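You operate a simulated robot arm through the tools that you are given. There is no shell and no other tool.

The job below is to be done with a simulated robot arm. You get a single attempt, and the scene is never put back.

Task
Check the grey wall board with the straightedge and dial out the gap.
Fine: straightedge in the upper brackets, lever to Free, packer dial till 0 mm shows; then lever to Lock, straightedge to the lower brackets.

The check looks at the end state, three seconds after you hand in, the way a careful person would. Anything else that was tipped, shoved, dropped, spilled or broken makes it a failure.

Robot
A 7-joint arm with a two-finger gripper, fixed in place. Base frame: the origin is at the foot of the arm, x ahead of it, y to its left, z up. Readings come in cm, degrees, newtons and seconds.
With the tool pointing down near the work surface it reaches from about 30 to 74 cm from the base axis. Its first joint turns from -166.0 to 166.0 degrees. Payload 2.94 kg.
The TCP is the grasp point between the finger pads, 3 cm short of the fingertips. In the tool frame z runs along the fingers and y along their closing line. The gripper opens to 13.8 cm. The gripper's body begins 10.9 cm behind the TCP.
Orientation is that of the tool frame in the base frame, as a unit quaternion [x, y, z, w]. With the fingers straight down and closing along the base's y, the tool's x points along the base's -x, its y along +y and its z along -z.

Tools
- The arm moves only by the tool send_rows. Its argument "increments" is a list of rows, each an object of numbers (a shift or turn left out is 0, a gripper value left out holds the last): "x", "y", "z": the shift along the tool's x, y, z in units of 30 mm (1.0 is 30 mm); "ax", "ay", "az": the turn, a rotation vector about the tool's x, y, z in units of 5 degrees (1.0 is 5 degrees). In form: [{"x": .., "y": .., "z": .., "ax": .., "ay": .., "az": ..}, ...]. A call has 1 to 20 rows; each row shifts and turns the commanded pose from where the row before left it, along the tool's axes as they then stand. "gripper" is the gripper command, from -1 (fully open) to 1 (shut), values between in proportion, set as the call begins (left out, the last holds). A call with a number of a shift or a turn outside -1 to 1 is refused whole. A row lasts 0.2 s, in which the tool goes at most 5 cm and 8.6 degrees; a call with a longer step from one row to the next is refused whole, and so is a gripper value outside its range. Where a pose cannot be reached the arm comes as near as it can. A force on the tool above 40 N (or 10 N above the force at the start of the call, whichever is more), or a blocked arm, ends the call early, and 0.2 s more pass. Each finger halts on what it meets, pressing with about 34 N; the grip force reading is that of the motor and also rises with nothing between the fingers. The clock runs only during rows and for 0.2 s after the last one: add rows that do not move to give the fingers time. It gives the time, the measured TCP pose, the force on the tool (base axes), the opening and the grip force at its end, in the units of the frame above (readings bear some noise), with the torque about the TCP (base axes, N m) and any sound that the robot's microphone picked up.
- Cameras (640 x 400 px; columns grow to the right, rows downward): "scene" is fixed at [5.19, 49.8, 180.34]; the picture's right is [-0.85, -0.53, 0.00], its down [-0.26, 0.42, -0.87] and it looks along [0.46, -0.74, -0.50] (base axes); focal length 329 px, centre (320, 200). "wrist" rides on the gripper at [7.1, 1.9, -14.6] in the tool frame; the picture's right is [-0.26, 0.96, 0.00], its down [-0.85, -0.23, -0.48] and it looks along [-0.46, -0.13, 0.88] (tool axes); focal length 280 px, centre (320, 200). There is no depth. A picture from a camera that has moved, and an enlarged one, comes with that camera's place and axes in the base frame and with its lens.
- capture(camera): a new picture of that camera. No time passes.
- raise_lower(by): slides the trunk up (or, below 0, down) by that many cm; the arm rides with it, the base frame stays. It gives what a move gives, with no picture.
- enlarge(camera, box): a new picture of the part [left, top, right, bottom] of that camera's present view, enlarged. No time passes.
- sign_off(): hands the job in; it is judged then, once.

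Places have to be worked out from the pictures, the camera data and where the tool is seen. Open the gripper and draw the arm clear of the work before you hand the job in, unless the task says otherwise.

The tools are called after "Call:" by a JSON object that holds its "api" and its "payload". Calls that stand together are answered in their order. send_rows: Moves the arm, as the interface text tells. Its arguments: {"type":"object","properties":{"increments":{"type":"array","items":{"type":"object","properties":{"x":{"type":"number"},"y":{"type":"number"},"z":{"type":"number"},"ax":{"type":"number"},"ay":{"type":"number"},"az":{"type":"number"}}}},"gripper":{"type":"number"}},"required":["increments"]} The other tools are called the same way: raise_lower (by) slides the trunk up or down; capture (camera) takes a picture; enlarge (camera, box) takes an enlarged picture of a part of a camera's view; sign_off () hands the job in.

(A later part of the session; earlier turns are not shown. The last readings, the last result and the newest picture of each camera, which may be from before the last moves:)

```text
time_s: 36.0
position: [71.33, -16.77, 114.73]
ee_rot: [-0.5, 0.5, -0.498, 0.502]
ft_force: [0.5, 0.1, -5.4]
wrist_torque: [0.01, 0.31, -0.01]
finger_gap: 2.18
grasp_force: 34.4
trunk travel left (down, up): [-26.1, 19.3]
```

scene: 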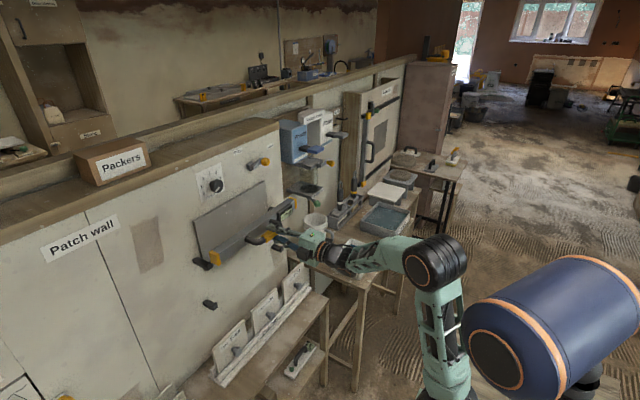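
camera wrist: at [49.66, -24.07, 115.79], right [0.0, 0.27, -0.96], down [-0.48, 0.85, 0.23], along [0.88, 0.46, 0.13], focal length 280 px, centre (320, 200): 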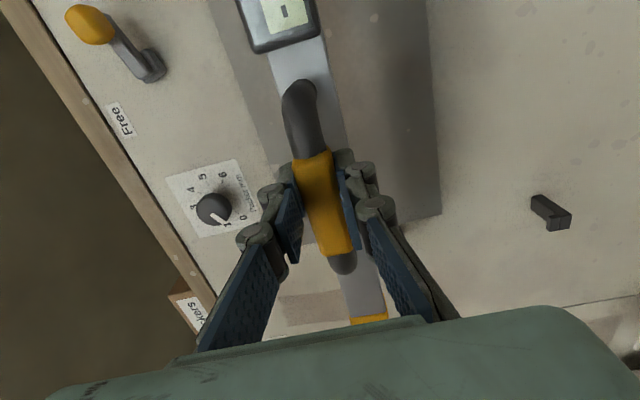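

Still carrying the full weight (-5 N), so I lower in ~1 mm steps further.

Call:
{"api": "send_rows", "payload": {"increments": [{"y": 0.03}, {"y": 0.03}, {}]}}

Call:
{"api": "enlarge", "payload": {"camera": "scene", "box": [188, 240, 228, 270]}}

Call:
{"api": "enlarge", "payload": {"camera": "scene", "box": [254, 188, 302, 222]}}

```text
time_s: 36.8
position: [71.27, -16.71, 114.5]
ee_rot: [-0.499, 0.501, -0.498, 0.502]
ft_force: [-0.4, -0.2, -2.9]
wrist_torque: [-0.27, 0.18, 0.07]
finger_gap: 2.2
grasp_force: 34.2
trunk travel left (down, up): [-26.1, 19.3]
```

```text
13.33 times, centred on (208, 255) of scene
camera zoom: at [5.19, 49.8, 180.34], right [-0.85, -0.53, 0.0], down [-0.26, 0.42, -0.87], along [0.46, -0.74, -0.5], focal length 4390 px, centre (1813, -533)
```

zoom: 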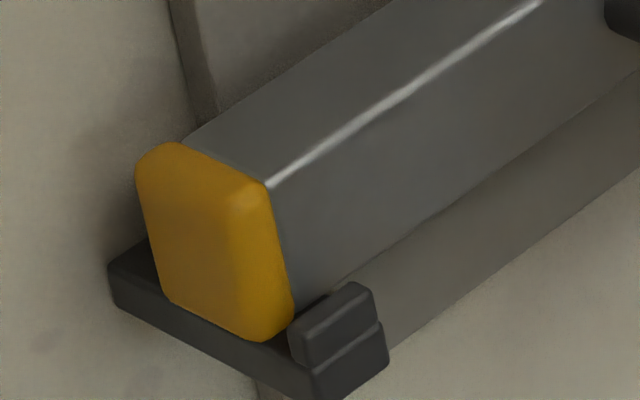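

```text
11.76 times, centred on (278, 205) of scene
camera zoom: at [5.19, 49.8, 180.34], right [-0.85, -0.53, 0.0], down [-0.26, 0.42, -0.87], along [0.46, -0.74, -0.5], focal length 3874 px, centre (814, 141)
```

zoom: 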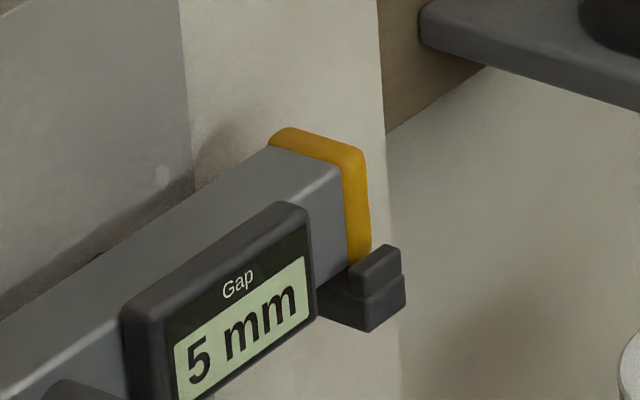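

One end is starting to bear (−2.9 N, small torque). I lower another ~1.5 mm to seat both ends.

Call:
{"api": "send_rows", "payload": {"increments": [{"y": 0.025}, {"y": 0.025}, {}]}}

```text
time_s: 37.6
position: [71.32, -16.78, 114.5]
ee_rot: [-0.5, 0.5, -0.498, 0.502]
ft_force: [0.7, -0.6, 0.7]
wrist_torque: [-0.17, -0.23, -0.02]
finger_gap: 2.19
grasp_force: 34.3
trunk travel left (down, up): [-26.1, 19.3]
```

Weight is now on the shelves (force ≈0). I open the gripper to 5.5 cm to release the handle, holding position.

Call:
{"api": "send_rows", "payload": {"increments": [{}, {}, {}], "gripper": 0.2}}

Call:
{"api": "enlarge", "payload": {"camera": "scene", "box": [180, 180, 340, 280]}}

Call:
{"api": "capture", "payload": {"camera": "wrist"}}

```text
time_s: 38.4
position: [71.29, -16.74, 114.36]
ee_rot: [-0.5, 0.501, -0.499, 0.501]
ft_force: [-0.3, -0.8, 0.5]
wrist_torque: [-0.01, -0.01, 0.01]
finger_gap: 5.53
grasp_force: 0.0
trunk travel left (down, up): [-26.1, 19.3]
```

```text
4.00 times, centred on (260, 230) of scene
camera zoom: at [5.19, 49.8, 180.34], right [-0.85, -0.53, 0.0], down [-0.26, 0.42, -0.87], along [0.46, -0.74, -0.5], focal length 1317 px, centre (560, 80)
```

zoom: 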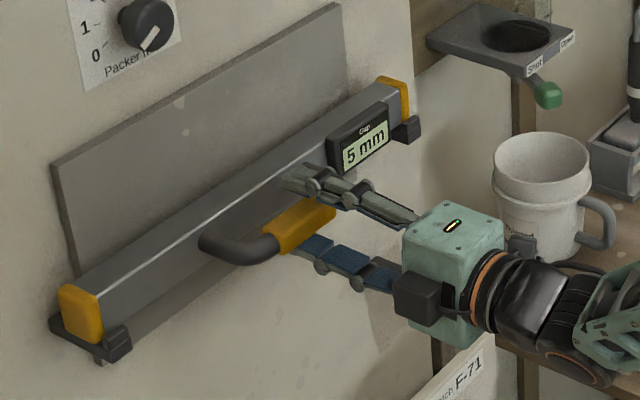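

```text
taken
camera wrist: at [56.82, -24.01, 112.48], right [0.0, 0.27, -0.96], down [-0.48, 0.85, 0.23], along [0.88, 0.46, 0.13], focal length 280 px, centre (320, 200)
```

wrist: 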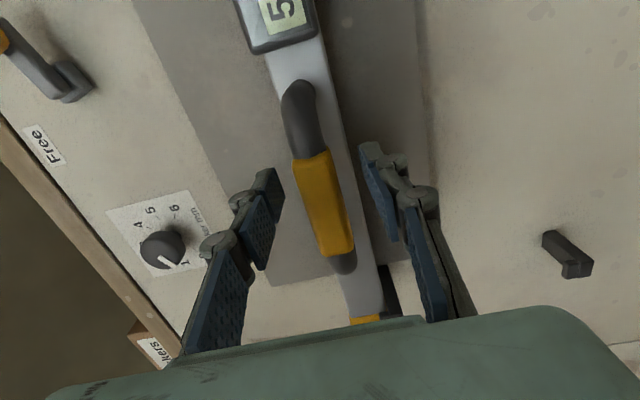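

The straightedge sits in the upper brackets reading 5 mm and the handle is free. I back straight out 12 cm before raising toward the lever.

Call:
{"api": "send_rows", "payload": {"increments": [{"z": -0.3}, {"z": -0.5}, {"z": -0.6}, {"z": -0.6}, {"z": -0.7}, {"z": -0.7}, {"z": -0.6}, {}]}}

Call:
{"api": "raise_lower", "payload": {"by": 19}}

Call:
{"api": "capture", "payload": {"camera": "wrist"}}

Call:
{"api": "capture", "payload": {"camera": "scene"}}

```text
time_s: 40.2
position: [59.32, -16.8, 114.3]
ee_rot: [-0.5, 0.501, -0.498, 0.501]
ft_force: [-0.4, 0.3, 0.2]
wrist_torque: [-0.02, 0.03, 0.0]
finger_gap: 5.52
grasp_force: 0.1
trunk travel left (down, up): [-26.1, 19.3]
```

```text
time_s: 42.3
position: [59.38, -17.02, 133.28]
ee_rot: [-0.5, 0.5, -0.499, 0.501]
ft_force: [0.2, -0.7, -0.6]
wrist_torque: [0.01, -0.01, 0.01]
finger_gap: 5.51
grasp_force: 0.0
trunk travel left (down, up): [-45.1, 0.3]
```

```text
taken
camera wrist: at [44.9, -24.09, 131.43], right [0.0, 0.27, -0.96], down [-0.48, 0.85, 0.23], along [0.88, 0.46, 0.13], focal length 280 px, centre (320, 200)
```

wrist: 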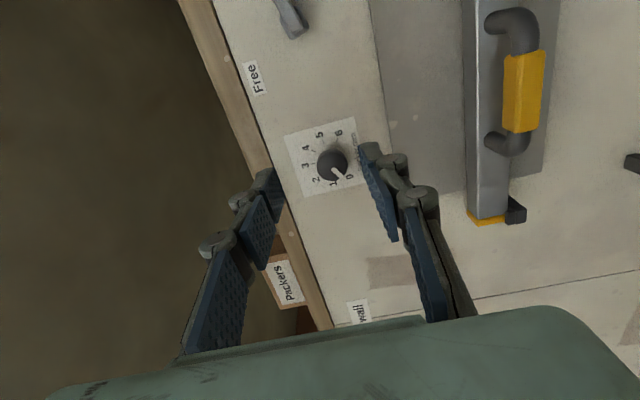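

```text
taken
```

scene: 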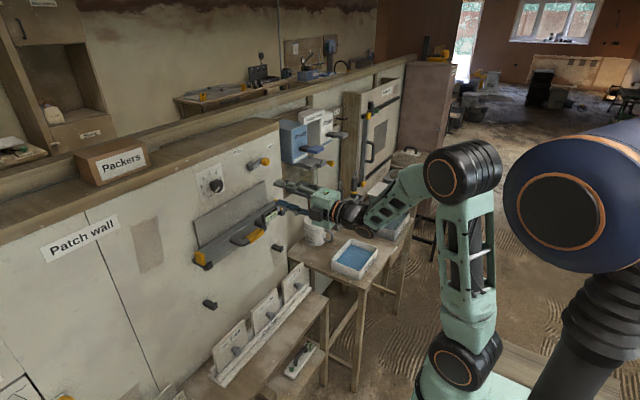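

Next I shift to y≈-31 at x≈59 to look at the lever from in front of it; nothing protrudes that far out there.

Call:
{"api": "send_rows", "payload": {"increments": [{"x": 0.7}, {"x": 0.8}, {"x": 0.8}, {"x": 0.8}, {"x": 0.8}, {"x": 0.75}, {}]}}

Call:
{"api": "capture", "payload": {"camera": "wrist"}}

Call:
{"api": "enlarge", "payload": {"camera": "scene", "box": [220, 130, 316, 190]}}

```text
time_s: 43.9
position: [59.42, -30.78, 133.34]
ee_rot: [-0.5, 0.5, -0.498, 0.501]
ft_force: [0.4, 0.2, 0.5]
wrist_torque: [0.02, 0.0, -0.01]
finger_gap: 5.51
grasp_force: 0.0
trunk travel left (down, up): [-45.1, 0.3]
```

```text
taken
camera wrist: at [44.87, -38.06, 131.39], right [0.0, 0.27, -0.96], down [-0.48, 0.85, 0.23], along [0.88, 0.46, 0.13], focal length 280 px, centre (320, 200)
```

wrist: 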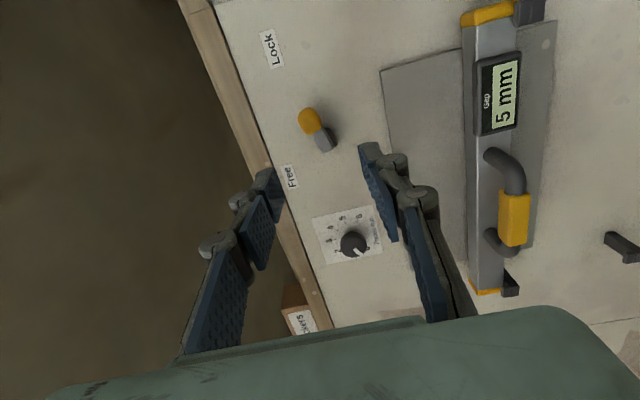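

```text
6.67 times, centred on (268, 160) of scene
camera zoom: at [5.19, 49.8, 180.34], right [-0.85, -0.53, 0.0], down [-0.26, 0.42, -0.87], along [0.46, -0.74, -0.5], focal length 2195 px, centre (667, 467)
```

zoom: 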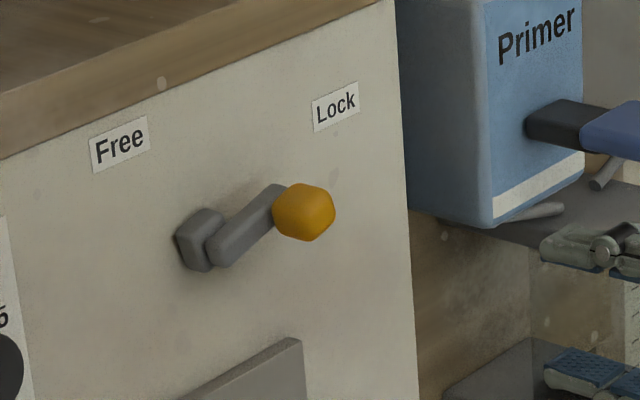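

I zoom the wrist view on the lever for a better triangulation.

Call:
{"api": "enlarge", "payload": {"camera": "wrist", "box": [240, 20, 368, 200]}}

Call:
{"api": "enlarge", "payload": {"camera": "wrist", "box": [280, 90, 360, 170]}}

```text
2.22 times, centred on (304, 110) of wrist
camera zoom: at [44.87, -38.06, 131.39], right [0.0, 0.27, -0.96], down [-0.48, 0.85, 0.23], along [0.88, 0.46, 0.13], focal length 623 px, centre (356, 400)
```

zoom: 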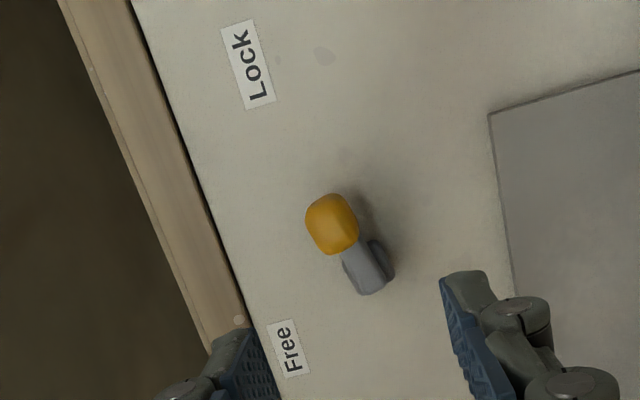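

```text
5.00 times, centred on (320, 130) of wrist
camera zoom: at [44.87, -38.06, 131.39], right [0.0, 0.27, -0.96], down [-0.48, 0.85, 0.23], along [0.88, 0.46, 0.13], focal length 1402 px, centre (320, 550)
```

zoom: 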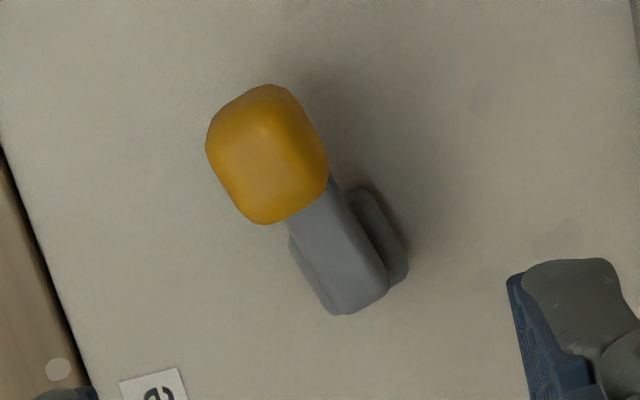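

The lever knob is at about [77.7,-30.9,134.6], pivot about (y -27.4, z 133.1), with Lock pointing right and Free up-left. I'll push the knob around with closed fingers from below, so I shut the gripper and move to just below-right of the knob at x≈70 first.

Call:
{"api": "send_rows", "payload": {"increments": [{"x": 0.27, "y": 0.32}, {"x": 0.27, "y": 0.33}, {"z": 0.6}, {"z": 0.6}, {"z": 0.6}, {"z": 0.6}, {"z": 0.6}, {"z": 0.5}, {}], "gripper": 1}}

Call:
{"api": "capture", "payload": {"camera": "wrist"}}

Call:
{"api": "enlarge", "payload": {"camera": "scene", "box": [220, 130, 316, 190]}}

```text
time_s: 45.9
position: [69.83, -32.4, 131.38]
ee_rot: [-0.5, 0.5, -0.498, 0.502]
ft_force: [0.3, -0.3, -0.4]
wrist_torque: [0.05, -0.03, -0.02]
finger_gap: 0.01
grasp_force: 27.5
trunk travel left (down, up): [-45.1, 0.3]
```

```text
taken
camera wrist: at [55.42, -39.59, 129.46], right [0.0, 0.27, -0.96], down [-0.48, 0.85, 0.23], along [0.88, 0.46, 0.13], focal length 280 px, centre (320, 200)
```

wrist: 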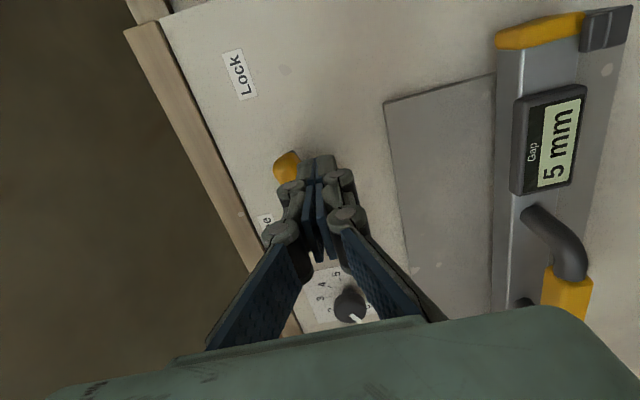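

```text
6.67 times, centred on (268, 160) of scene
camera zoom: at [5.19, 49.8, 180.34], right [-0.85, -0.53, 0.0], down [-0.26, 0.42, -0.87], along [0.46, -0.74, -0.5], focal length 2195 px, centre (667, 467)
```

zoom: 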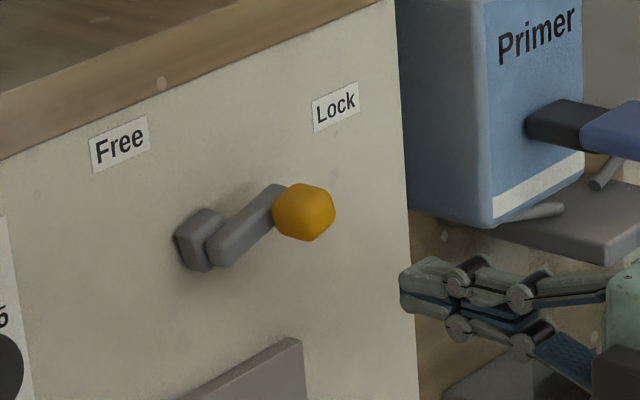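

The closed fingertips will pass just below-right of the knob. I advance 5.2 cm to x≈75 so the tips overlap the knob's depth.

Call:
{"api": "send_rows", "payload": {"increments": [{"z": 0.4}, {"z": 0.4}, {"z": 0.4}, {"z": 0.3}, {"z": 0.2}, {}]}}

Call:
{"api": "capture", "payload": {"camera": "wrist"}}

Call:
{"api": "enlarge", "payload": {"camera": "scene", "box": [220, 130, 316, 190]}}

```text
time_s: 47.3
position: [75.23, -32.52, 131.22]
ee_rot: [-0.499, 0.501, -0.498, 0.502]
ft_force: [0.4, 0.7, 0.5]
wrist_torque: [0.01, 0.0, -0.02]
finger_gap: 0.0
grasp_force: 28.8
trunk travel left (down, up): [-45.1, 0.3]
```

```text
taken
camera wrist: at [60.58, -39.63, 129.38], right [0.0, 0.27, -0.96], down [-0.48, 0.85, 0.23], along [0.88, 0.46, 0.13], focal length 280 px, centre (320, 200)
```

wrist: 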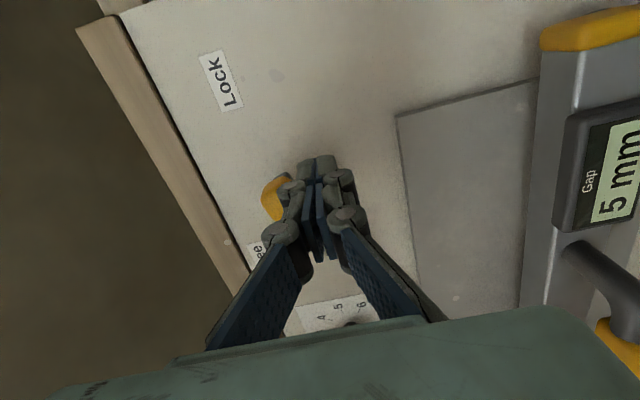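

```text
6.67 times, centred on (268, 160) of scene
camera zoom: at [5.19, 49.8, 180.34], right [-0.85, -0.53, 0.0], down [-0.26, 0.42, -0.87], along [0.46, -0.74, -0.5], focal length 2195 px, centre (667, 467)
```

zoom: 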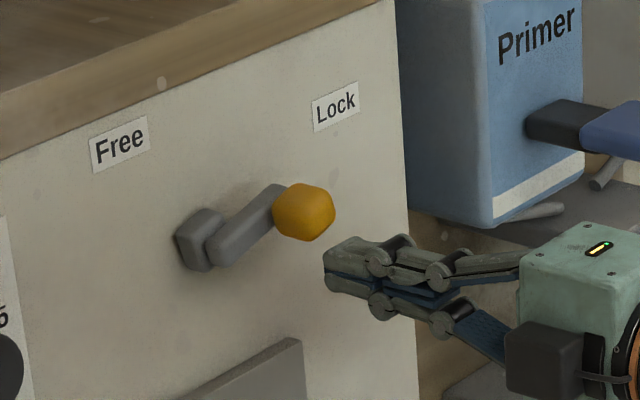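

Now I push the knob upward along its arc, in small steps, and check after about the first 30°.

Call:
{"api": "send_rows", "payload": {"increments": [{"x": -0.09, "y": -0.18}, {"x": -0.09, "y": -0.18}, {"x": 0.01, "y": -0.2}, {"x": 0.01, "y": -0.2}, {"x": -0.04, "y": -0.2}, {"x": -0.04, "y": -0.2}, {}]}}

Call:
{"api": "enlarge", "payload": {"camera": "scene", "box": [220, 130, 316, 190]}}

Call:
{"api": "capture", "payload": {"camera": "wrist"}}

```text
time_s: 48.9
position: [75.06, -31.67, 134.73]
ee_rot: [-0.5, 0.5, -0.498, 0.501]
ft_force: [0.2, 0.0, 1.2]
wrist_torque: [0.01, 0.0, -0.02]
finger_gap: 0.0
grasp_force: 28.2
trunk travel left (down, up): [-45.1, 0.3]
```

```text
6.67 times, centred on (268, 160) of scene
camera zoom: at [5.19, 49.8, 180.34], right [-0.85, -0.53, 0.0], down [-0.26, 0.42, -0.87], along [0.46, -0.74, -0.5], focal length 2195 px, centre (667, 467)
```

zoom: 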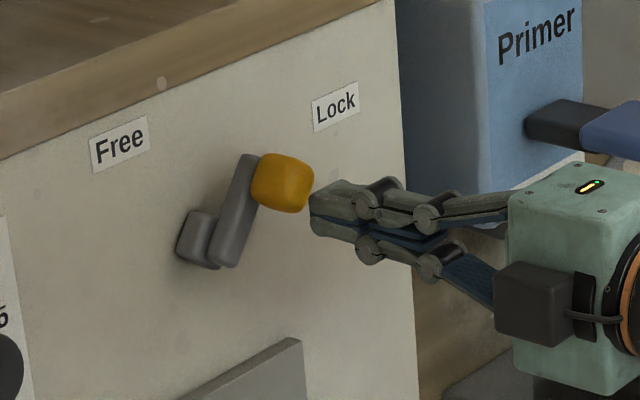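

```text
taken
camera wrist: at [60.56, -38.87, 132.93], right [0.0, 0.27, -0.96], down [-0.48, 0.85, 0.23], along [0.88, 0.46, 0.13], focal length 280 px, centre (320, 200)
```

wrist: 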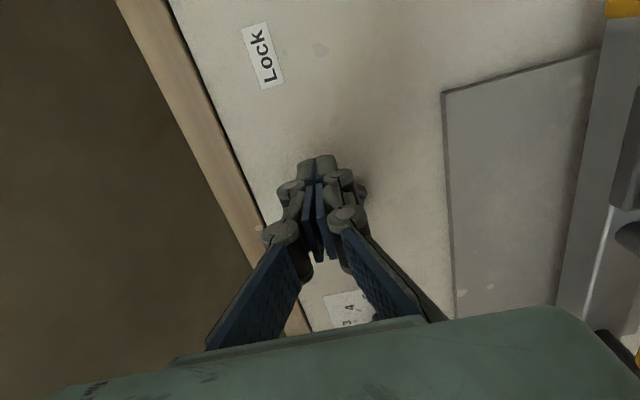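

The lever follows nicely, now about 62° (moved ~38°). I continue along the arc to about 65° stick angle.

Call:
{"api": "send_rows", "payload": {"increments": [{"x": -0.08, "y": -0.17}, {"x": -0.08, "y": -0.17}, {"x": -0.135, "y": -0.15}, {"x": -0.135, "y": -0.15}, {"x": -0.17, "y": -0.11}, {"x": -0.17, "y": -0.11}, {}]}}

Call:
{"api": "enlarge", "payload": {"camera": "scene", "box": [220, 130, 316, 190]}}

```text
time_s: 50.5
position: [75.03, -29.43, 137.34]
ee_rot: [-0.5, 0.5, -0.499, 0.501]
ft_force: [-0.7, -1.7, -0.7]
wrist_torque: [-0.03, 0.03, -0.02]
finger_gap: 0.0
grasp_force: 28.7
trunk travel left (down, up): [-45.1, 0.3]
```

```text
6.67 times, centred on (268, 160) of scene
camera zoom: at [5.19, 49.8, 180.34], right [-0.85, -0.53, 0.0], down [-0.26, 0.42, -0.87], along [0.46, -0.74, -0.5], focal length 2195 px, centre (667, 467)
```

zoom: 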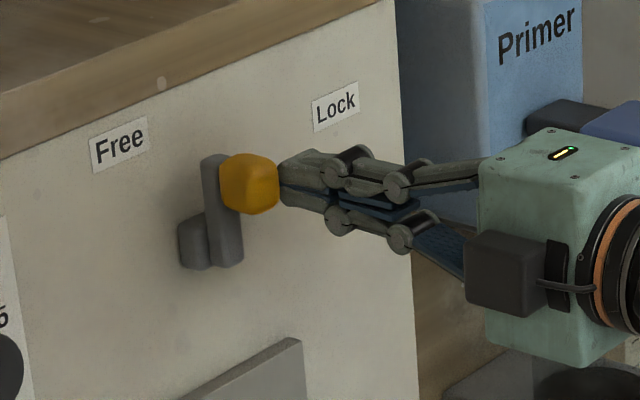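

The lever is now about vertical (~93°). I push on toward Free, watching for a stop.

Call:
{"api": "send_rows", "payload": {"increments": [{"x": -0.14, "y": -0.035}, {"x": -0.14, "y": -0.035}, {"x": -0.13, "y": -0.035}, {"x": -0.1, "y": -0.005}, {"x": -0.1, "y": -0.005}, {}]}}

Call:
{"api": "enlarge", "payload": {"camera": "scene", "box": [220, 130, 316, 190]}}

```text
time_s: 51.7
position: [74.57, -29.35, 137.37]
ee_rot: [-0.495, 0.509, -0.504, 0.492]
ft_force: [0.0, -12.7, -2.0]
wrist_torque: [-0.06, 0.2, -0.3]
finger_gap: 0.6
grasp_force: 28.7
trunk travel left (down, up): [-45.1, 0.3]
stopped in row 6: the force on the tool passed its limit at 41 N (the readings are from after the stop); the commanded pose is now the measured one
```

```text
6.67 times, centred on (268, 160) of scene
camera zoom: at [5.19, 49.8, 180.34], right [-0.85, -0.53, 0.0], down [-0.26, 0.42, -0.87], along [0.46, -0.74, -0.5], focal length 2195 px, centre (667, 467)
```

zoom: 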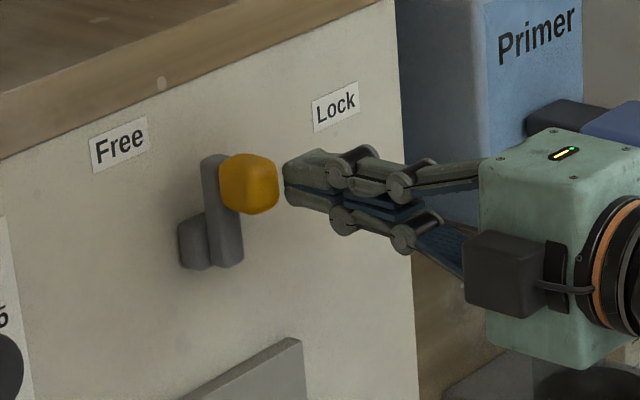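

The lever hit its end stop pointing straight up (41 N pushback, no further motion), so that is the Free end. I back off the knob sideways, fix the slight tool twist, and withdraw to x≈65.

Call:
{"api": "send_rows", "payload": {"increments": [{"x": 0.3, "ax": 0.045, "ay": -0.15}, {"x": 0.2, "ax": 0.045, "ay": -0.15}, {"z": -0.5}, {"z": -0.6}, {"z": -0.6}, {"z": -0.6}, {"z": -0.6}, {}]}}

Call:
{"api": "enlarge", "payload": {"camera": "scene", "box": [190, 130, 318, 210]}}

Call:
{"api": "capture", "payload": {"camera": "wrist"}}

```text
time_s: 53.5
position: [66.09, -30.33, 137.56]
ee_rot: [-0.501, 0.497, -0.498, 0.504]
ft_force: [0.5, -0.7, -0.4]
wrist_torque: [-0.03, 0.01, 0.02]
finger_gap: 0.02
grasp_force: 28.1
trunk travel left (down, up): [-45.1, 0.3]
```

```text
5.00 times, centred on (254, 170) of scene
camera zoom: at [5.19, 49.8, 180.34], right [-0.85, -0.53, 0.0], down [-0.26, 0.42, -0.87], along [0.46, -0.74, -0.5], focal length 1646 px, centre (650, 350)
```

zoom: 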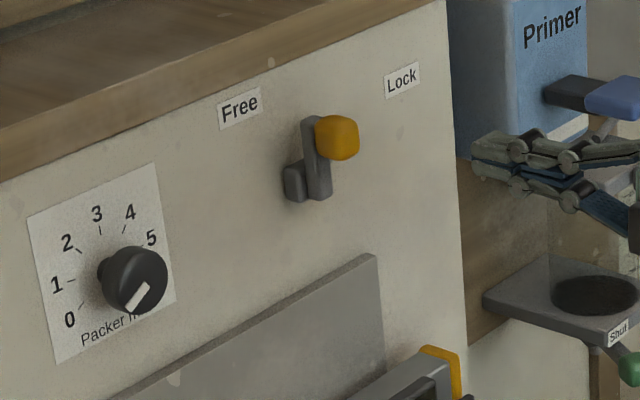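

```text
taken
camera wrist: at [51.52, -37.59, 135.63], right [0.0, 0.26, -0.96], down [-0.49, 0.84, 0.23], along [0.87, 0.47, 0.13], focal length 280 px, centre (320, 200)
```

wrist: 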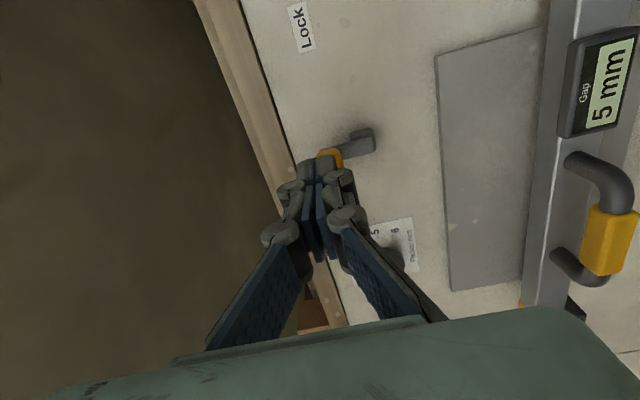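

The lever stays vertical at its stop. Now I travel across to the dial axis (y≈-10.3, z≈133.3) at x≈66, opening the gripper to about 6 cm.

Call:
{"api": "send_rows", "payload": {"increments": [{"x": -0.6, "y": 0.18, "ay": 0.1}, {"x": -0.8, "y": 0.18}, {"x": -0.9, "y": 0.18}, {"x": -0.9, "y": 0.18}, {"x": -0.9, "y": 0.18}, {"x": -0.9, "y": 0.18}, {"x": -0.9, "y": 0.18}, {"x": -0.78, "y": 0.16}, {}], "gripper": 0.13}}

Call:
{"api": "capture", "payload": {"camera": "wrist"}}

Call:
{"api": "enlarge", "payload": {"camera": "scene", "box": [180, 140, 340, 240]}}

```text
time_s: 55.5
position: [65.98, -10.12, 133.34]
ee_rot: [-0.499, 0.499, -0.5, 0.502]
ft_force: [-0.7, 0.5, -1.0]
wrist_torque: [-0.01, -0.01, -0.02]
finger_gap: 6.01
grasp_force: 0.1
trunk travel left (down, up): [-45.1, 0.3]
```

```text
taken
camera wrist: at [51.42, -17.3, 131.43], right [0.0, 0.26, -0.96], down [-0.48, 0.85, 0.23], along [0.88, 0.46, 0.13], focal length 280 px, centre (320, 200)
```

wrist: 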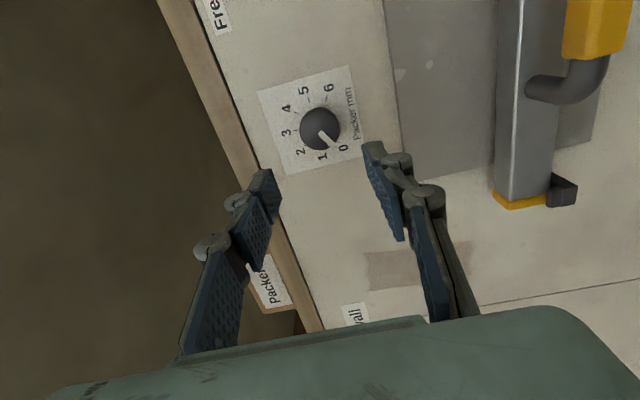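

```text
4.00 times, centred on (260, 190) of scene
camera zoom: at [5.19, 49.8, 180.34], right [-0.85, -0.53, 0.0], down [-0.26, 0.42, -0.87], along [0.46, -0.74, -0.5], focal length 1317 px, centre (560, 240)
```

zoom: 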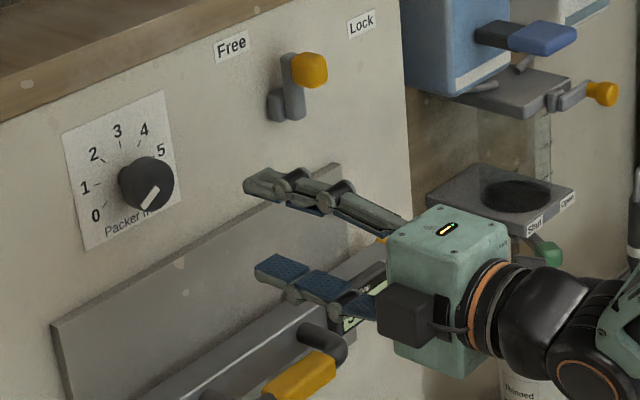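

The dial sits centred at about y=-10.3, z=133.4. I shift 0.2 cm and advance to x≈75.5, fingertips just short of the knob, then check.

Call:
{"api": "send_rows", "payload": {"increments": [{"z": 0.5, "x": 0.05}, {"z": 0.6}, {"z": 0.6}, {"z": 0.6}, {"z": 0.5}, {"z": 0.35}, {}]}}

Call:
{"api": "capture", "payload": {"camera": "wrist"}}

Call:
{"api": "enlarge", "payload": {"camera": "scene", "box": [180, 150, 260, 200]}}

```text
time_s: 57.1
position: [75.52, -10.19, 133.57]
ee_rot: [-0.499, 0.498, -0.501, 0.502]
ft_force: [0.2, -0.3, 0.1]
wrist_torque: [0.01, 0.02, -0.02]
finger_gap: 5.99
grasp_force: 0.0
trunk travel left (down, up): [-45.1, 0.3]
```

```text
taken
camera wrist: at [60.88, -17.43, 131.58], right [0.0, 0.26, -0.96], down [-0.48, 0.85, 0.23], along [0.88, 0.46, 0.13], focal length 280 px, centre (320, 200)
```

wrist: 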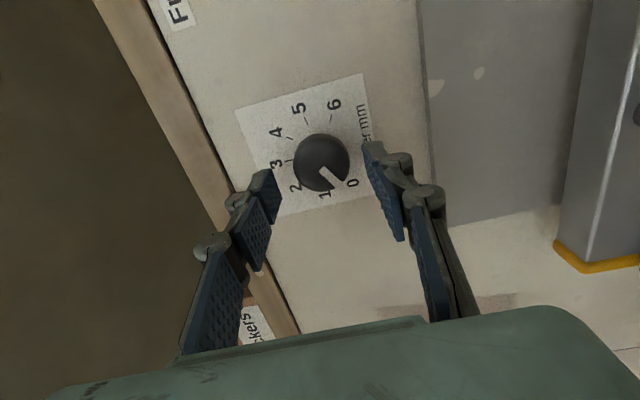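

```text
8.00 times, centred on (220, 175) of scene
camera zoom: at [5.19, 49.8, 180.34], right [-0.85, -0.53, 0.0], down [-0.26, 0.42, -0.87], along [0.46, -0.74, -0.5], focal length 2634 px, centre (1120, 400)
```

zoom: 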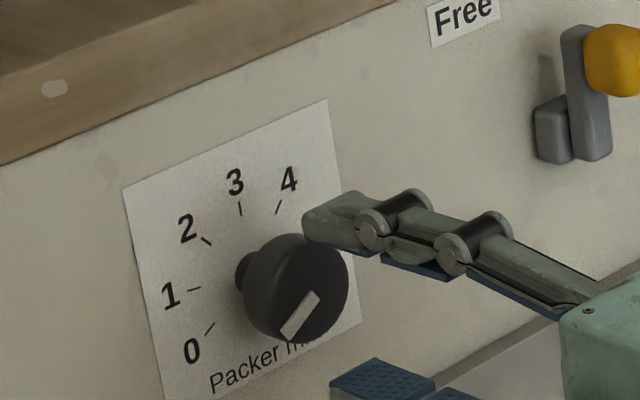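

The knob is centred between the fingers. I advance 2.8 cm so the pads straddle it, with fingertips ~1.5 cm short of the wall.

Call:
{"api": "send_rows", "payload": {"increments": [{"z": 0.3}, {"z": 0.3}, {"z": 0.3}, {}]}}

Call:
{"api": "capture", "payload": {"camera": "wrist"}}

Call:
{"api": "enlarge", "payload": {"camera": "scene", "box": [180, 150, 260, 200]}}

```text
time_s: 58.1
position: [78.18, -10.2, 133.53]
ee_rot: [-0.499, 0.499, -0.5, 0.502]
ft_force: [-0.4, 0.1, -0.1]
wrist_torque: [0.01, 0.0, -0.01]
finger_gap: 6.0
grasp_force: 0.1
trunk travel left (down, up): [-45.1, 0.3]
```

```text
taken
camera wrist: at [63.58, -17.42, 131.52], right [0.0, 0.26, -0.96], down [-0.48, 0.85, 0.23], along [0.88, 0.46, 0.13], focal length 280 px, centre (320, 200)
```

wrist: 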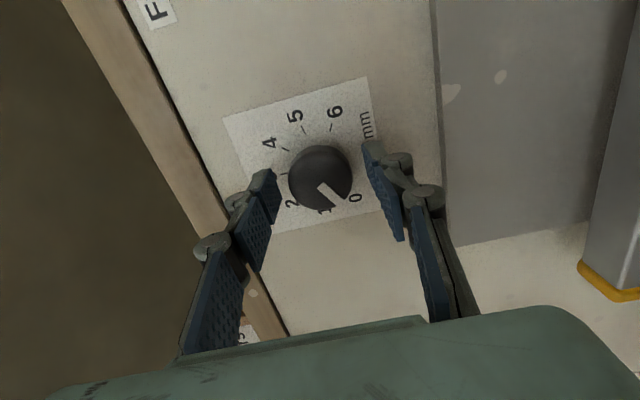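

```text
8.00 times, centred on (220, 175) of scene
camera zoom: at [5.19, 49.8, 180.34], right [-0.85, -0.53, 0.0], down [-0.26, 0.42, -0.87], along [0.46, -0.74, -0.5], focal length 2634 px, centre (1120, 400)
```

zoom: 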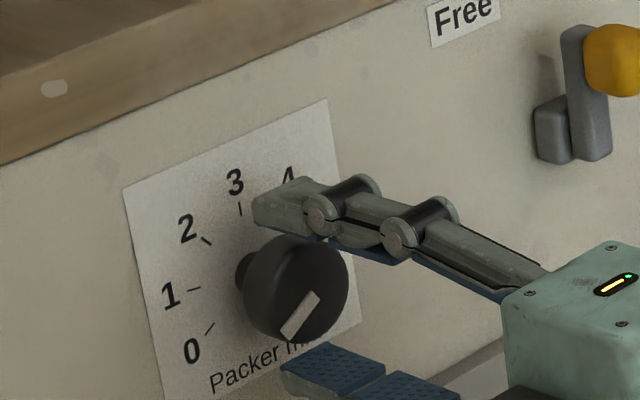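

The tips straddle the knob with ~1.5 cm overlap. I close on it, then check the grip before turning.

Call:
{"api": "send_rows", "payload": {"increments": [{}, {}, {}], "gripper": 1}}

```text
time_s: 58.9
position: [78.16, -10.25, 133.46]
ee_rot: [-0.499, 0.498, -0.5, 0.502]
ft_force: [1.3, -0.5, 0.7]
wrist_torque: [-0.03, -0.01, -0.03]
finger_gap: 4.14
grasp_force: 45.1
trunk travel left (down, up): [-45.1, 0.3]
```

Gripped at 4.14 cm (the knob's diameter). I turn it 40° clockwise (positive about the tool axis) as a first trial.

Call:
{"api": "send_rows", "payload": {"increments": [{"az": 0.6}, {"az": 0.8}, {"az": 0.8}, {"az": 0.8}, {"az": 0.8}, {"az": 0.8}, {"az": 0.8}, {"az": 0.8}, {"az": 0.8}, {"az": 0.8}, {"az": 0.2}, {}]}}

Call:
{"api": "capture", "payload": {"camera": "wrist"}}

Call:
{"api": "enlarge", "payload": {"camera": "scene", "box": [180, 150, 308, 240]}}

```text
time_s: 61.5
position: [78.23, -10.23, 133.46]
ee_rot: [-0.298, 0.64, -0.298, 0.642]
ft_force: [-9.1, 6.0, -9.0]
wrist_torque: [-0.01, -0.01, 0.48]
finger_gap: 4.14
grasp_force: 45.2
trunk travel left (down, up): [-45.1, 0.3]
```

```text
taken
camera wrist: at [63.6, -14.49, 127.38], right [0.0, 0.82, -0.57], down [-0.48, 0.5, 0.72], along [0.88, 0.27, 0.39], focal length 280 px, centre (320, 200)
```

wrist: 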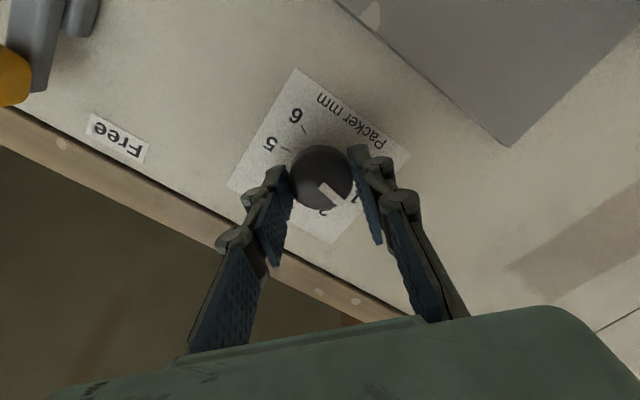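

```text
4.44 times, centred on (244, 195) of scene
camera zoom: at [5.19, 49.8, 180.34], right [-0.85, -0.53, 0.0], down [-0.26, 0.42, -0.87], along [0.46, -0.74, -0.5], focal length 1463 px, centre (658, 222)
```

zoom: 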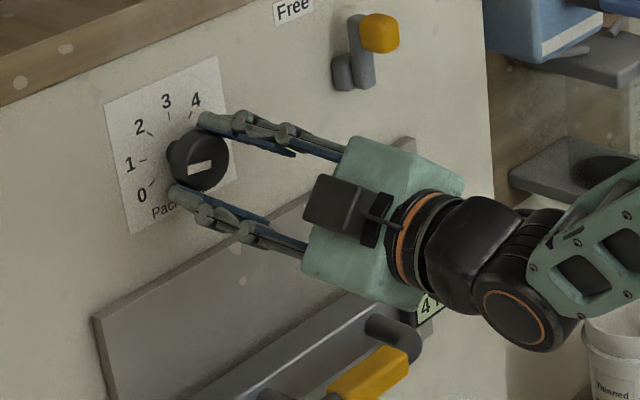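

The dial turned with the tool to about 1 and the gauge seems to read 4, so the lever is free. I continue 60° more.

Call:
{"api": "send_rows", "payload": {"increments": [{"az": 0.6}, {"az": 0.8}, {"az": 0.8}, {"az": 0.8}, {"az": 0.8}, {"az": 0.8}, {"az": 0.8}, {"az": 0.8}, {"az": 0.8}, {"az": 0.8}, {"az": 0.8}, {"az": 0.8}, {"az": 0.8}, {"az": 0.8}, {"az": 0.8}, {"az": 0.2}, {}]}}

Call:
{"api": "capture", "payload": {"camera": "wrist"}}

Call:
{"api": "enlarge", "payload": {"camera": "scene", "box": [180, 150, 308, 240]}}

```text
time_s: 65.1
position: [78.2, -9.95, 133.33]
ee_rot: [0.062, 0.704, 0.063, 0.705]
ft_force: [-5.8, 9.7, -14.8]
wrist_torque: [-0.01, 0.58, 0.26]
finger_gap: 4.13
grasp_force: 45.1
trunk travel left (down, up): [-45.1, 0.3]
```

```text
taken
camera wrist: at [63.59, -7.01, 126.73], right [0.0, 0.9, 0.43], down [-0.48, -0.38, 0.79], along [0.88, -0.2, 0.43], focal length 280 px, centre (320, 200)
```

wrist: 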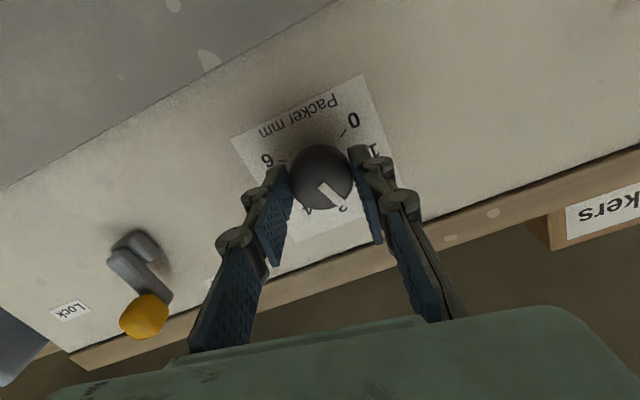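

```text
4.44 times, centred on (244, 195) of scene
camera zoom: at [5.19, 49.8, 180.34], right [-0.85, -0.53, 0.0], down [-0.26, 0.42, -0.87], along [0.46, -0.74, -0.5], focal length 1463 px, centre (658, 222)
```

zoom: 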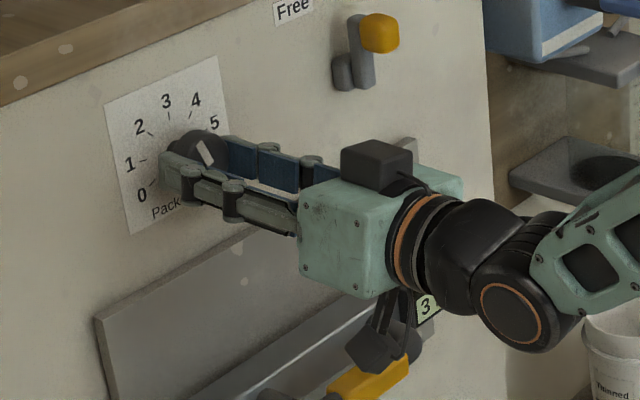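

The gauge reads 3 and the pointer is between 2 and 3 at 100° of turn. I relieve the small side load by shifting ~2 mm toward the true axis and turn another 50°.

Call:
{"api": "send_rows", "payload": {"increments": [{"x": 0.05, "y": 0.05}, {"az": 0.6}, {"az": 0.8}, {"az": 0.8}, {"az": 0.8}, {"az": 0.8}, {"az": 0.8}, {"az": 0.8}, {"az": 0.8}, {"az": 0.8}, {"az": 0.8}, {"az": 0.8}, {"az": 0.8}, {"az": 0.6}, {}]}}

Call:
{"api": "capture", "payload": {"camera": "wrist"}}

Call:
{"api": "enlarge", "payload": {"camera": "scene", "box": [180, 150, 308, 240]}}

```text
time_s: 68.3
position: [78.13, -9.88, 133.37]
ee_rot: [0.353, 0.611, 0.355, 0.613]
ft_force: [-6.0, 8.5, -7.8]
wrist_torque: [0.01, 0.36, 0.31]
finger_gap: 4.14
grasp_force: 45.3
trunk travel left (down, up): [-45.1, 0.3]
```

```text
taken
camera wrist: at [63.58, -2.94, 131.55], right [0.0, 0.25, 0.97], down [-0.47, -0.85, 0.22], along [0.88, -0.46, 0.12], focal length 280 px, centre (320, 200)
```

wrist: 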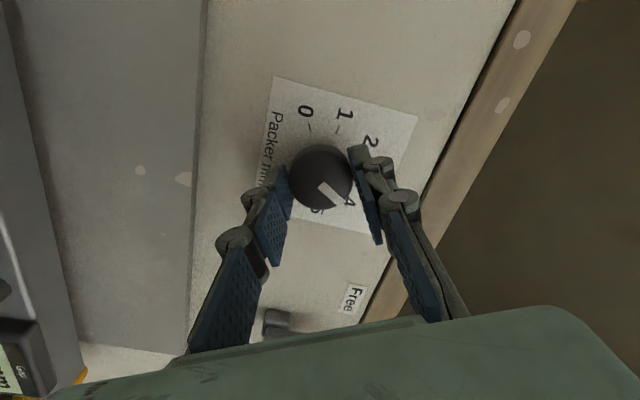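

```text
4.44 times, centred on (244, 195) of scene
camera zoom: at [5.19, 49.8, 180.34], right [-0.85, -0.53, 0.0], down [-0.26, 0.42, -0.87], along [0.46, -0.74, -0.5], focal length 1463 px, centre (658, 222)
```

zoom: 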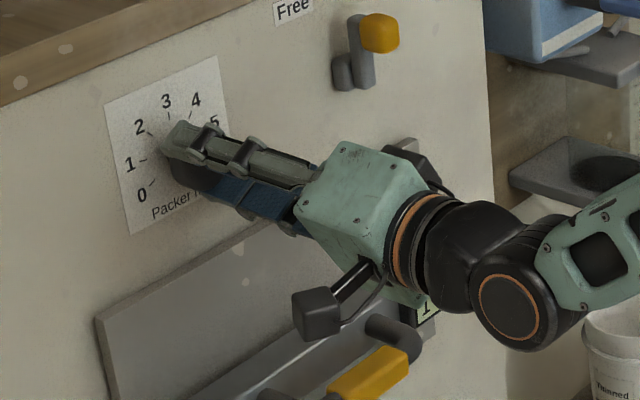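

At 150° of turn, the gauge reads about 1 and the pointer is near 4. I turn another 40°, then look closely.

Call:
{"api": "send_rows", "payload": {"increments": [{"az": 0.6}, {"az": 0.8}, {"az": 0.8}, {"az": 0.8}, {"az": 0.8}, {"az": 0.8}, {"az": 0.8}, {"az": 0.8}, {"az": 0.8}, {"az": 0.8}, {"az": 0.2}, {}]}}

Call:
{"api": "enlarge", "payload": {"camera": "wrist", "box": [240, 60, 400, 260]}}

Call:
{"api": "enlarge", "payload": {"camera": "scene", "box": [180, 150, 308, 240]}}

```text
time_s: 70.9
position: [78.11, -9.91, 133.5]
ee_rot: [0.54, 0.454, 0.544, 0.454]
ft_force: [1.4, 8.2, 2.9]
wrist_torque: [0.04, -0.01, 0.16]
finger_gap: 4.13
grasp_force: 45.3
trunk travel left (down, up): [-45.1, 0.3]
```

```text
2.00 times, centred on (320, 160) of wrist
camera zoom: at [63.56, -3.37, 136.6], right [-0.01, -0.43, 0.9], down [-0.47, -0.8, -0.38], along [0.88, -0.43, -0.2], focal length 561 px, centre (320, 280)
```

zoom: 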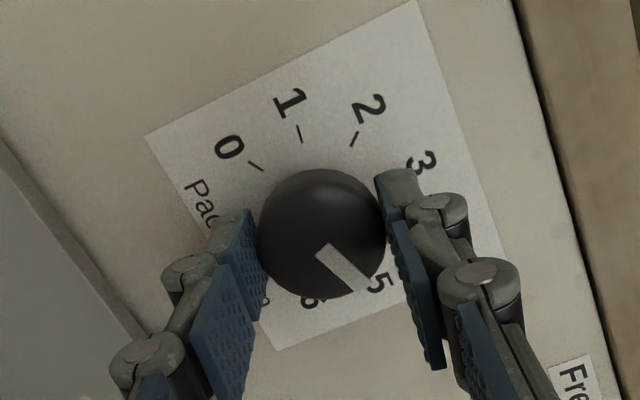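

```text
4.44 times, centred on (244, 195) of scene
camera zoom: at [5.19, 49.8, 180.34], right [-0.85, -0.53, 0.0], down [-0.26, 0.42, -0.87], along [0.46, -0.74, -0.5], focal length 1463 px, centre (658, 222)
```

zoom: 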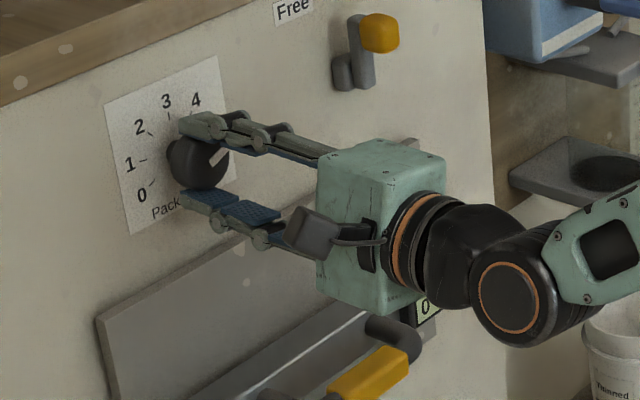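

The gauge reads 0 with the pointer nearly at 5. From the earlier switchover readings the exact zero should be about 10° further, so I turn a little more to centre it on 5.

Call:
{"api": "send_rows", "payload": {"increments": [{"az": 0.5}, {"az": 0.5}, {"az": 0.5}, {"az": 0.6}, {}]}}

Call:
{"api": "enlarge", "payload": {"camera": "wrist", "box": [240, 60, 400, 260]}}

Call:
{"api": "enlarge", "payload": {"camera": "scene", "box": [180, 150, 308, 240]}}

```text
time_s: 72.1
position: [78.12, -9.98, 133.58]
ee_rot: [0.579, 0.402, 0.583, 0.405]
ft_force: [4.5, 7.5, 8.3]
wrist_torque: [-0.01, -0.3, 0.36]
finger_gap: 4.11
grasp_force: 45.0
trunk travel left (down, up): [-45.1, 0.3]
```

```text
2.00 times, centred on (320, 160) of wrist
camera zoom: at [63.55, -4.06, 137.78], right [0.0, -0.58, 0.81], down [-0.47, -0.71, -0.52], along [0.88, -0.39, -0.27], focal length 561 px, centre (320, 280)
```

zoom: 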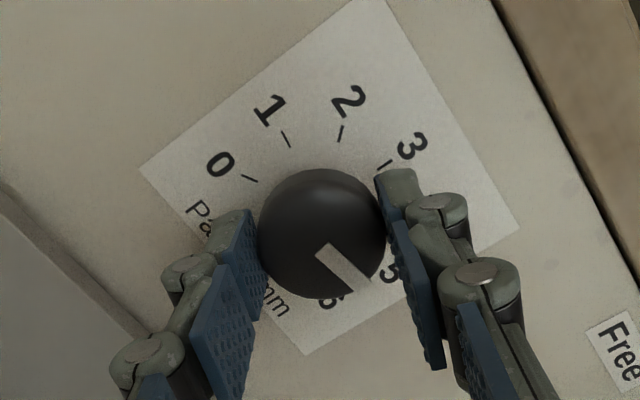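

```text
4.44 times, centred on (244, 195) of scene
camera zoom: at [5.19, 49.8, 180.34], right [-0.85, -0.53, 0.0], down [-0.26, 0.42, -0.87], along [0.46, -0.74, -0.5], focal length 1463 px, centre (658, 222)
```

zoom: 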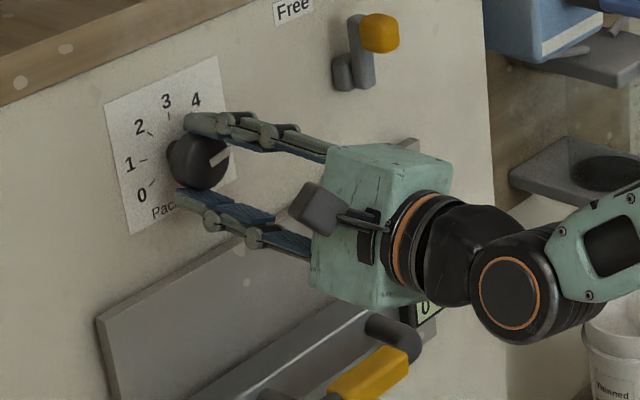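

The gauge still shows 0 mm and the pointer lines up with 5. I release the knob by opening to 6 cm.

Call:
{"api": "send_rows", "payload": {"increments": [{}, {}, {}], "gripper": 0.13}}

Call:
{"api": "enlarge", "payload": {"camera": "scene", "box": [180, 150, 308, 240]}}

```text
time_s: 72.9
position: [78.16, -10.04, 133.43]
ee_rot: [0.58, 0.402, 0.583, 0.404]
ft_force: [-0.7, 0.2, 0.6]
wrist_torque: [-0.01, -0.01, -0.02]
finger_gap: 6.01
grasp_force: 0.0
trunk travel left (down, up): [-45.1, 0.3]
```

```text
4.44 times, centred on (244, 195) of scene
camera zoom: at [5.19, 49.8, 180.34], right [-0.85, -0.53, 0.0], down [-0.26, 0.42, -0.87], along [0.46, -0.74, -0.5], focal length 1463 px, centre (658, 222)
```

zoom: 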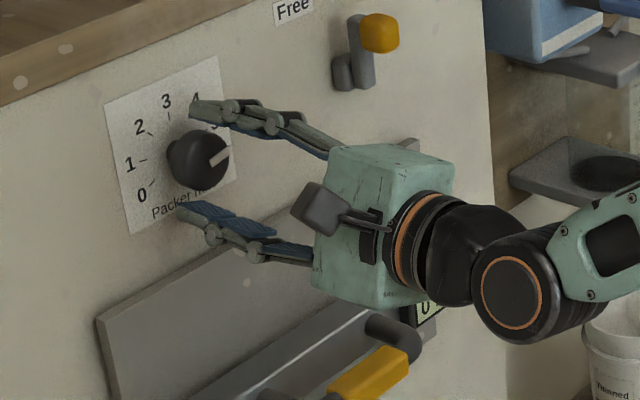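

Released cleanly with the dial holding at 5 and the gauge still at 0. I back straight off ~16 cm.

Call:
{"api": "send_rows", "payload": {"increments": [{"z": -0.3}, {"z": -0.5}, {"z": -0.7}, {"z": -0.7}, {"z": -0.8}, {"z": -0.8}, {"z": -0.8}, {"z": -0.6}, {}]}}

Call:
{"api": "enlarge", "payload": {"camera": "scene", "box": [180, 140, 340, 240]}}

Call:
{"api": "capture", "payload": {"camera": "wrist"}}

```text
time_s: 74.9
position: [62.51, -10.19, 133.24]
ee_rot: [0.579, 0.402, 0.584, 0.403]
ft_force: [0.2, -0.3, 0.0]
wrist_torque: [0.0, -0.03, 0.01]
finger_gap: 5.99
grasp_force: 0.0
trunk travel left (down, up): [-45.1, 0.3]
```

```text
4.00 times, centred on (260, 190) of scene
camera zoom: at [5.19, 49.8, 180.34], right [-0.85, -0.53, 0.0], down [-0.26, 0.42, -0.87], along [0.46, -0.74, -0.5], focal length 1317 px, centre (560, 240)
```

zoom: 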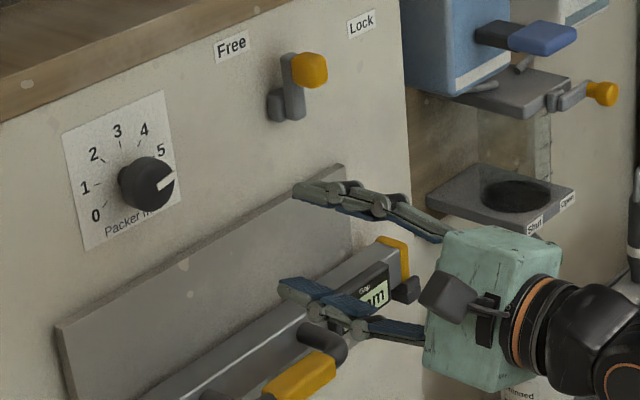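

```text
taken
camera wrist: at [47.98, -4.36, 137.47], right [0.0, -0.58, 0.81], down [-0.47, -0.71, -0.52], along [0.88, -0.39, -0.27], focal length 280 px, centre (320, 200)
```

wrist: 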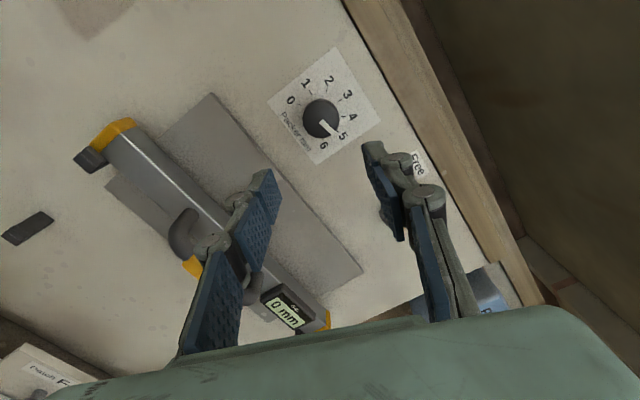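

The wrist view confirms "0 mm" and the pointer at 5. I zoom in to verify precisely.

Call:
{"api": "enlarge", "payload": {"camera": "wrist", "box": [260, 40, 388, 170]}}

Call:
{"api": "enlarge", "payload": {"camera": "wrist", "box": [240, 260, 350, 345]}}

```text
3.08 times, centred on (324, 105) of wrist
camera zoom: at [47.98, -4.36, 137.47], right [0.0, -0.58, 0.81], down [-0.47, -0.71, -0.52], along [0.88, -0.39, -0.27], focal length 863 px, centre (308, 492)
```

zoom: 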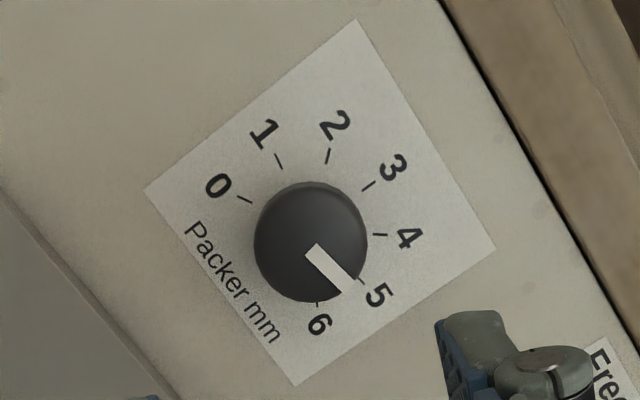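

```text
4.71 times, centred on (295, 302) of wrist
camera zoom: at [47.98, -4.36, 137.47], right [0.0, -0.58, 0.81], down [-0.47, -0.71, -0.52], along [0.88, -0.39, -0.27], focal length 1320 px, centre (438, -282)
```

zoom: 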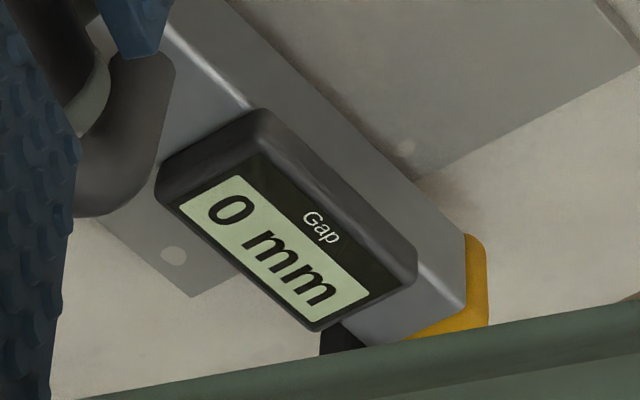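

The gauge reads exactly 0 mm with the pointer on 5. Now I unwind the wrist roll in free space (about -200°), first 90°.

Call:
{"api": "send_rows", "payload": {"increments": [{"az": -0.6}, {"az": -0.9}, {"az": -0.9}, {"az": -0.9}, {"az": -0.9}, {"az": -0.9}, {"az": -0.9}, {"az": -0.9}, {"az": -0.9}, {"az": -0.9}, {"az": -0.9}, {"az": -0.9}, {"az": -0.9}, {"az": -0.9}, {"az": -0.9}, {"az": -0.9}, {"az": -0.9}, {"az": -0.9}, {"az": -0.9}, {"az": -0.9}]}}

Call:
{"api": "send_rows", "payload": {"increments": [{"az": -0.9}, {"az": -0.9}, {"az": -0.9}, {"az": -0.9}, {"az": -0.9}, {"az": -0.9}, {"az": -0.9}, {"az": -0.9}, {"az": -0.9}, {"az": -0.9}, {"az": -0.9}, {"az": -0.9}, {"az": -0.9}, {"az": -0.9}, {"az": -0.9}, {"az": -0.9}, {"az": -0.9}, {"az": -0.9}, {"az": -0.9}, {"az": -0.9}]}}

```text
time_s: 79.1
position: [62.56, -10.0, 133.1]
ee_rot: [0.135, 0.692, 0.135, 0.696]
ft_force: [-0.2, 0.7, -0.4]
wrist_torque: [-0.02, -0.01, 0.0]
finger_gap: 6.01
grasp_force: 0.1
trunk travel left (down, up): [-45.1, 0.3]
```

```text
time_s: 83.3
position: [62.71, -10.13, 133.39]
ee_rot: [-0.395, 0.585, -0.396, 0.588]
ft_force: [0.6, -0.9, -0.6]
wrist_torque: [0.02, 0.03, -0.04]
finger_gap: 6.03
grasp_force: 0.0
trunk travel left (down, up): [-45.1, 0.3]
```

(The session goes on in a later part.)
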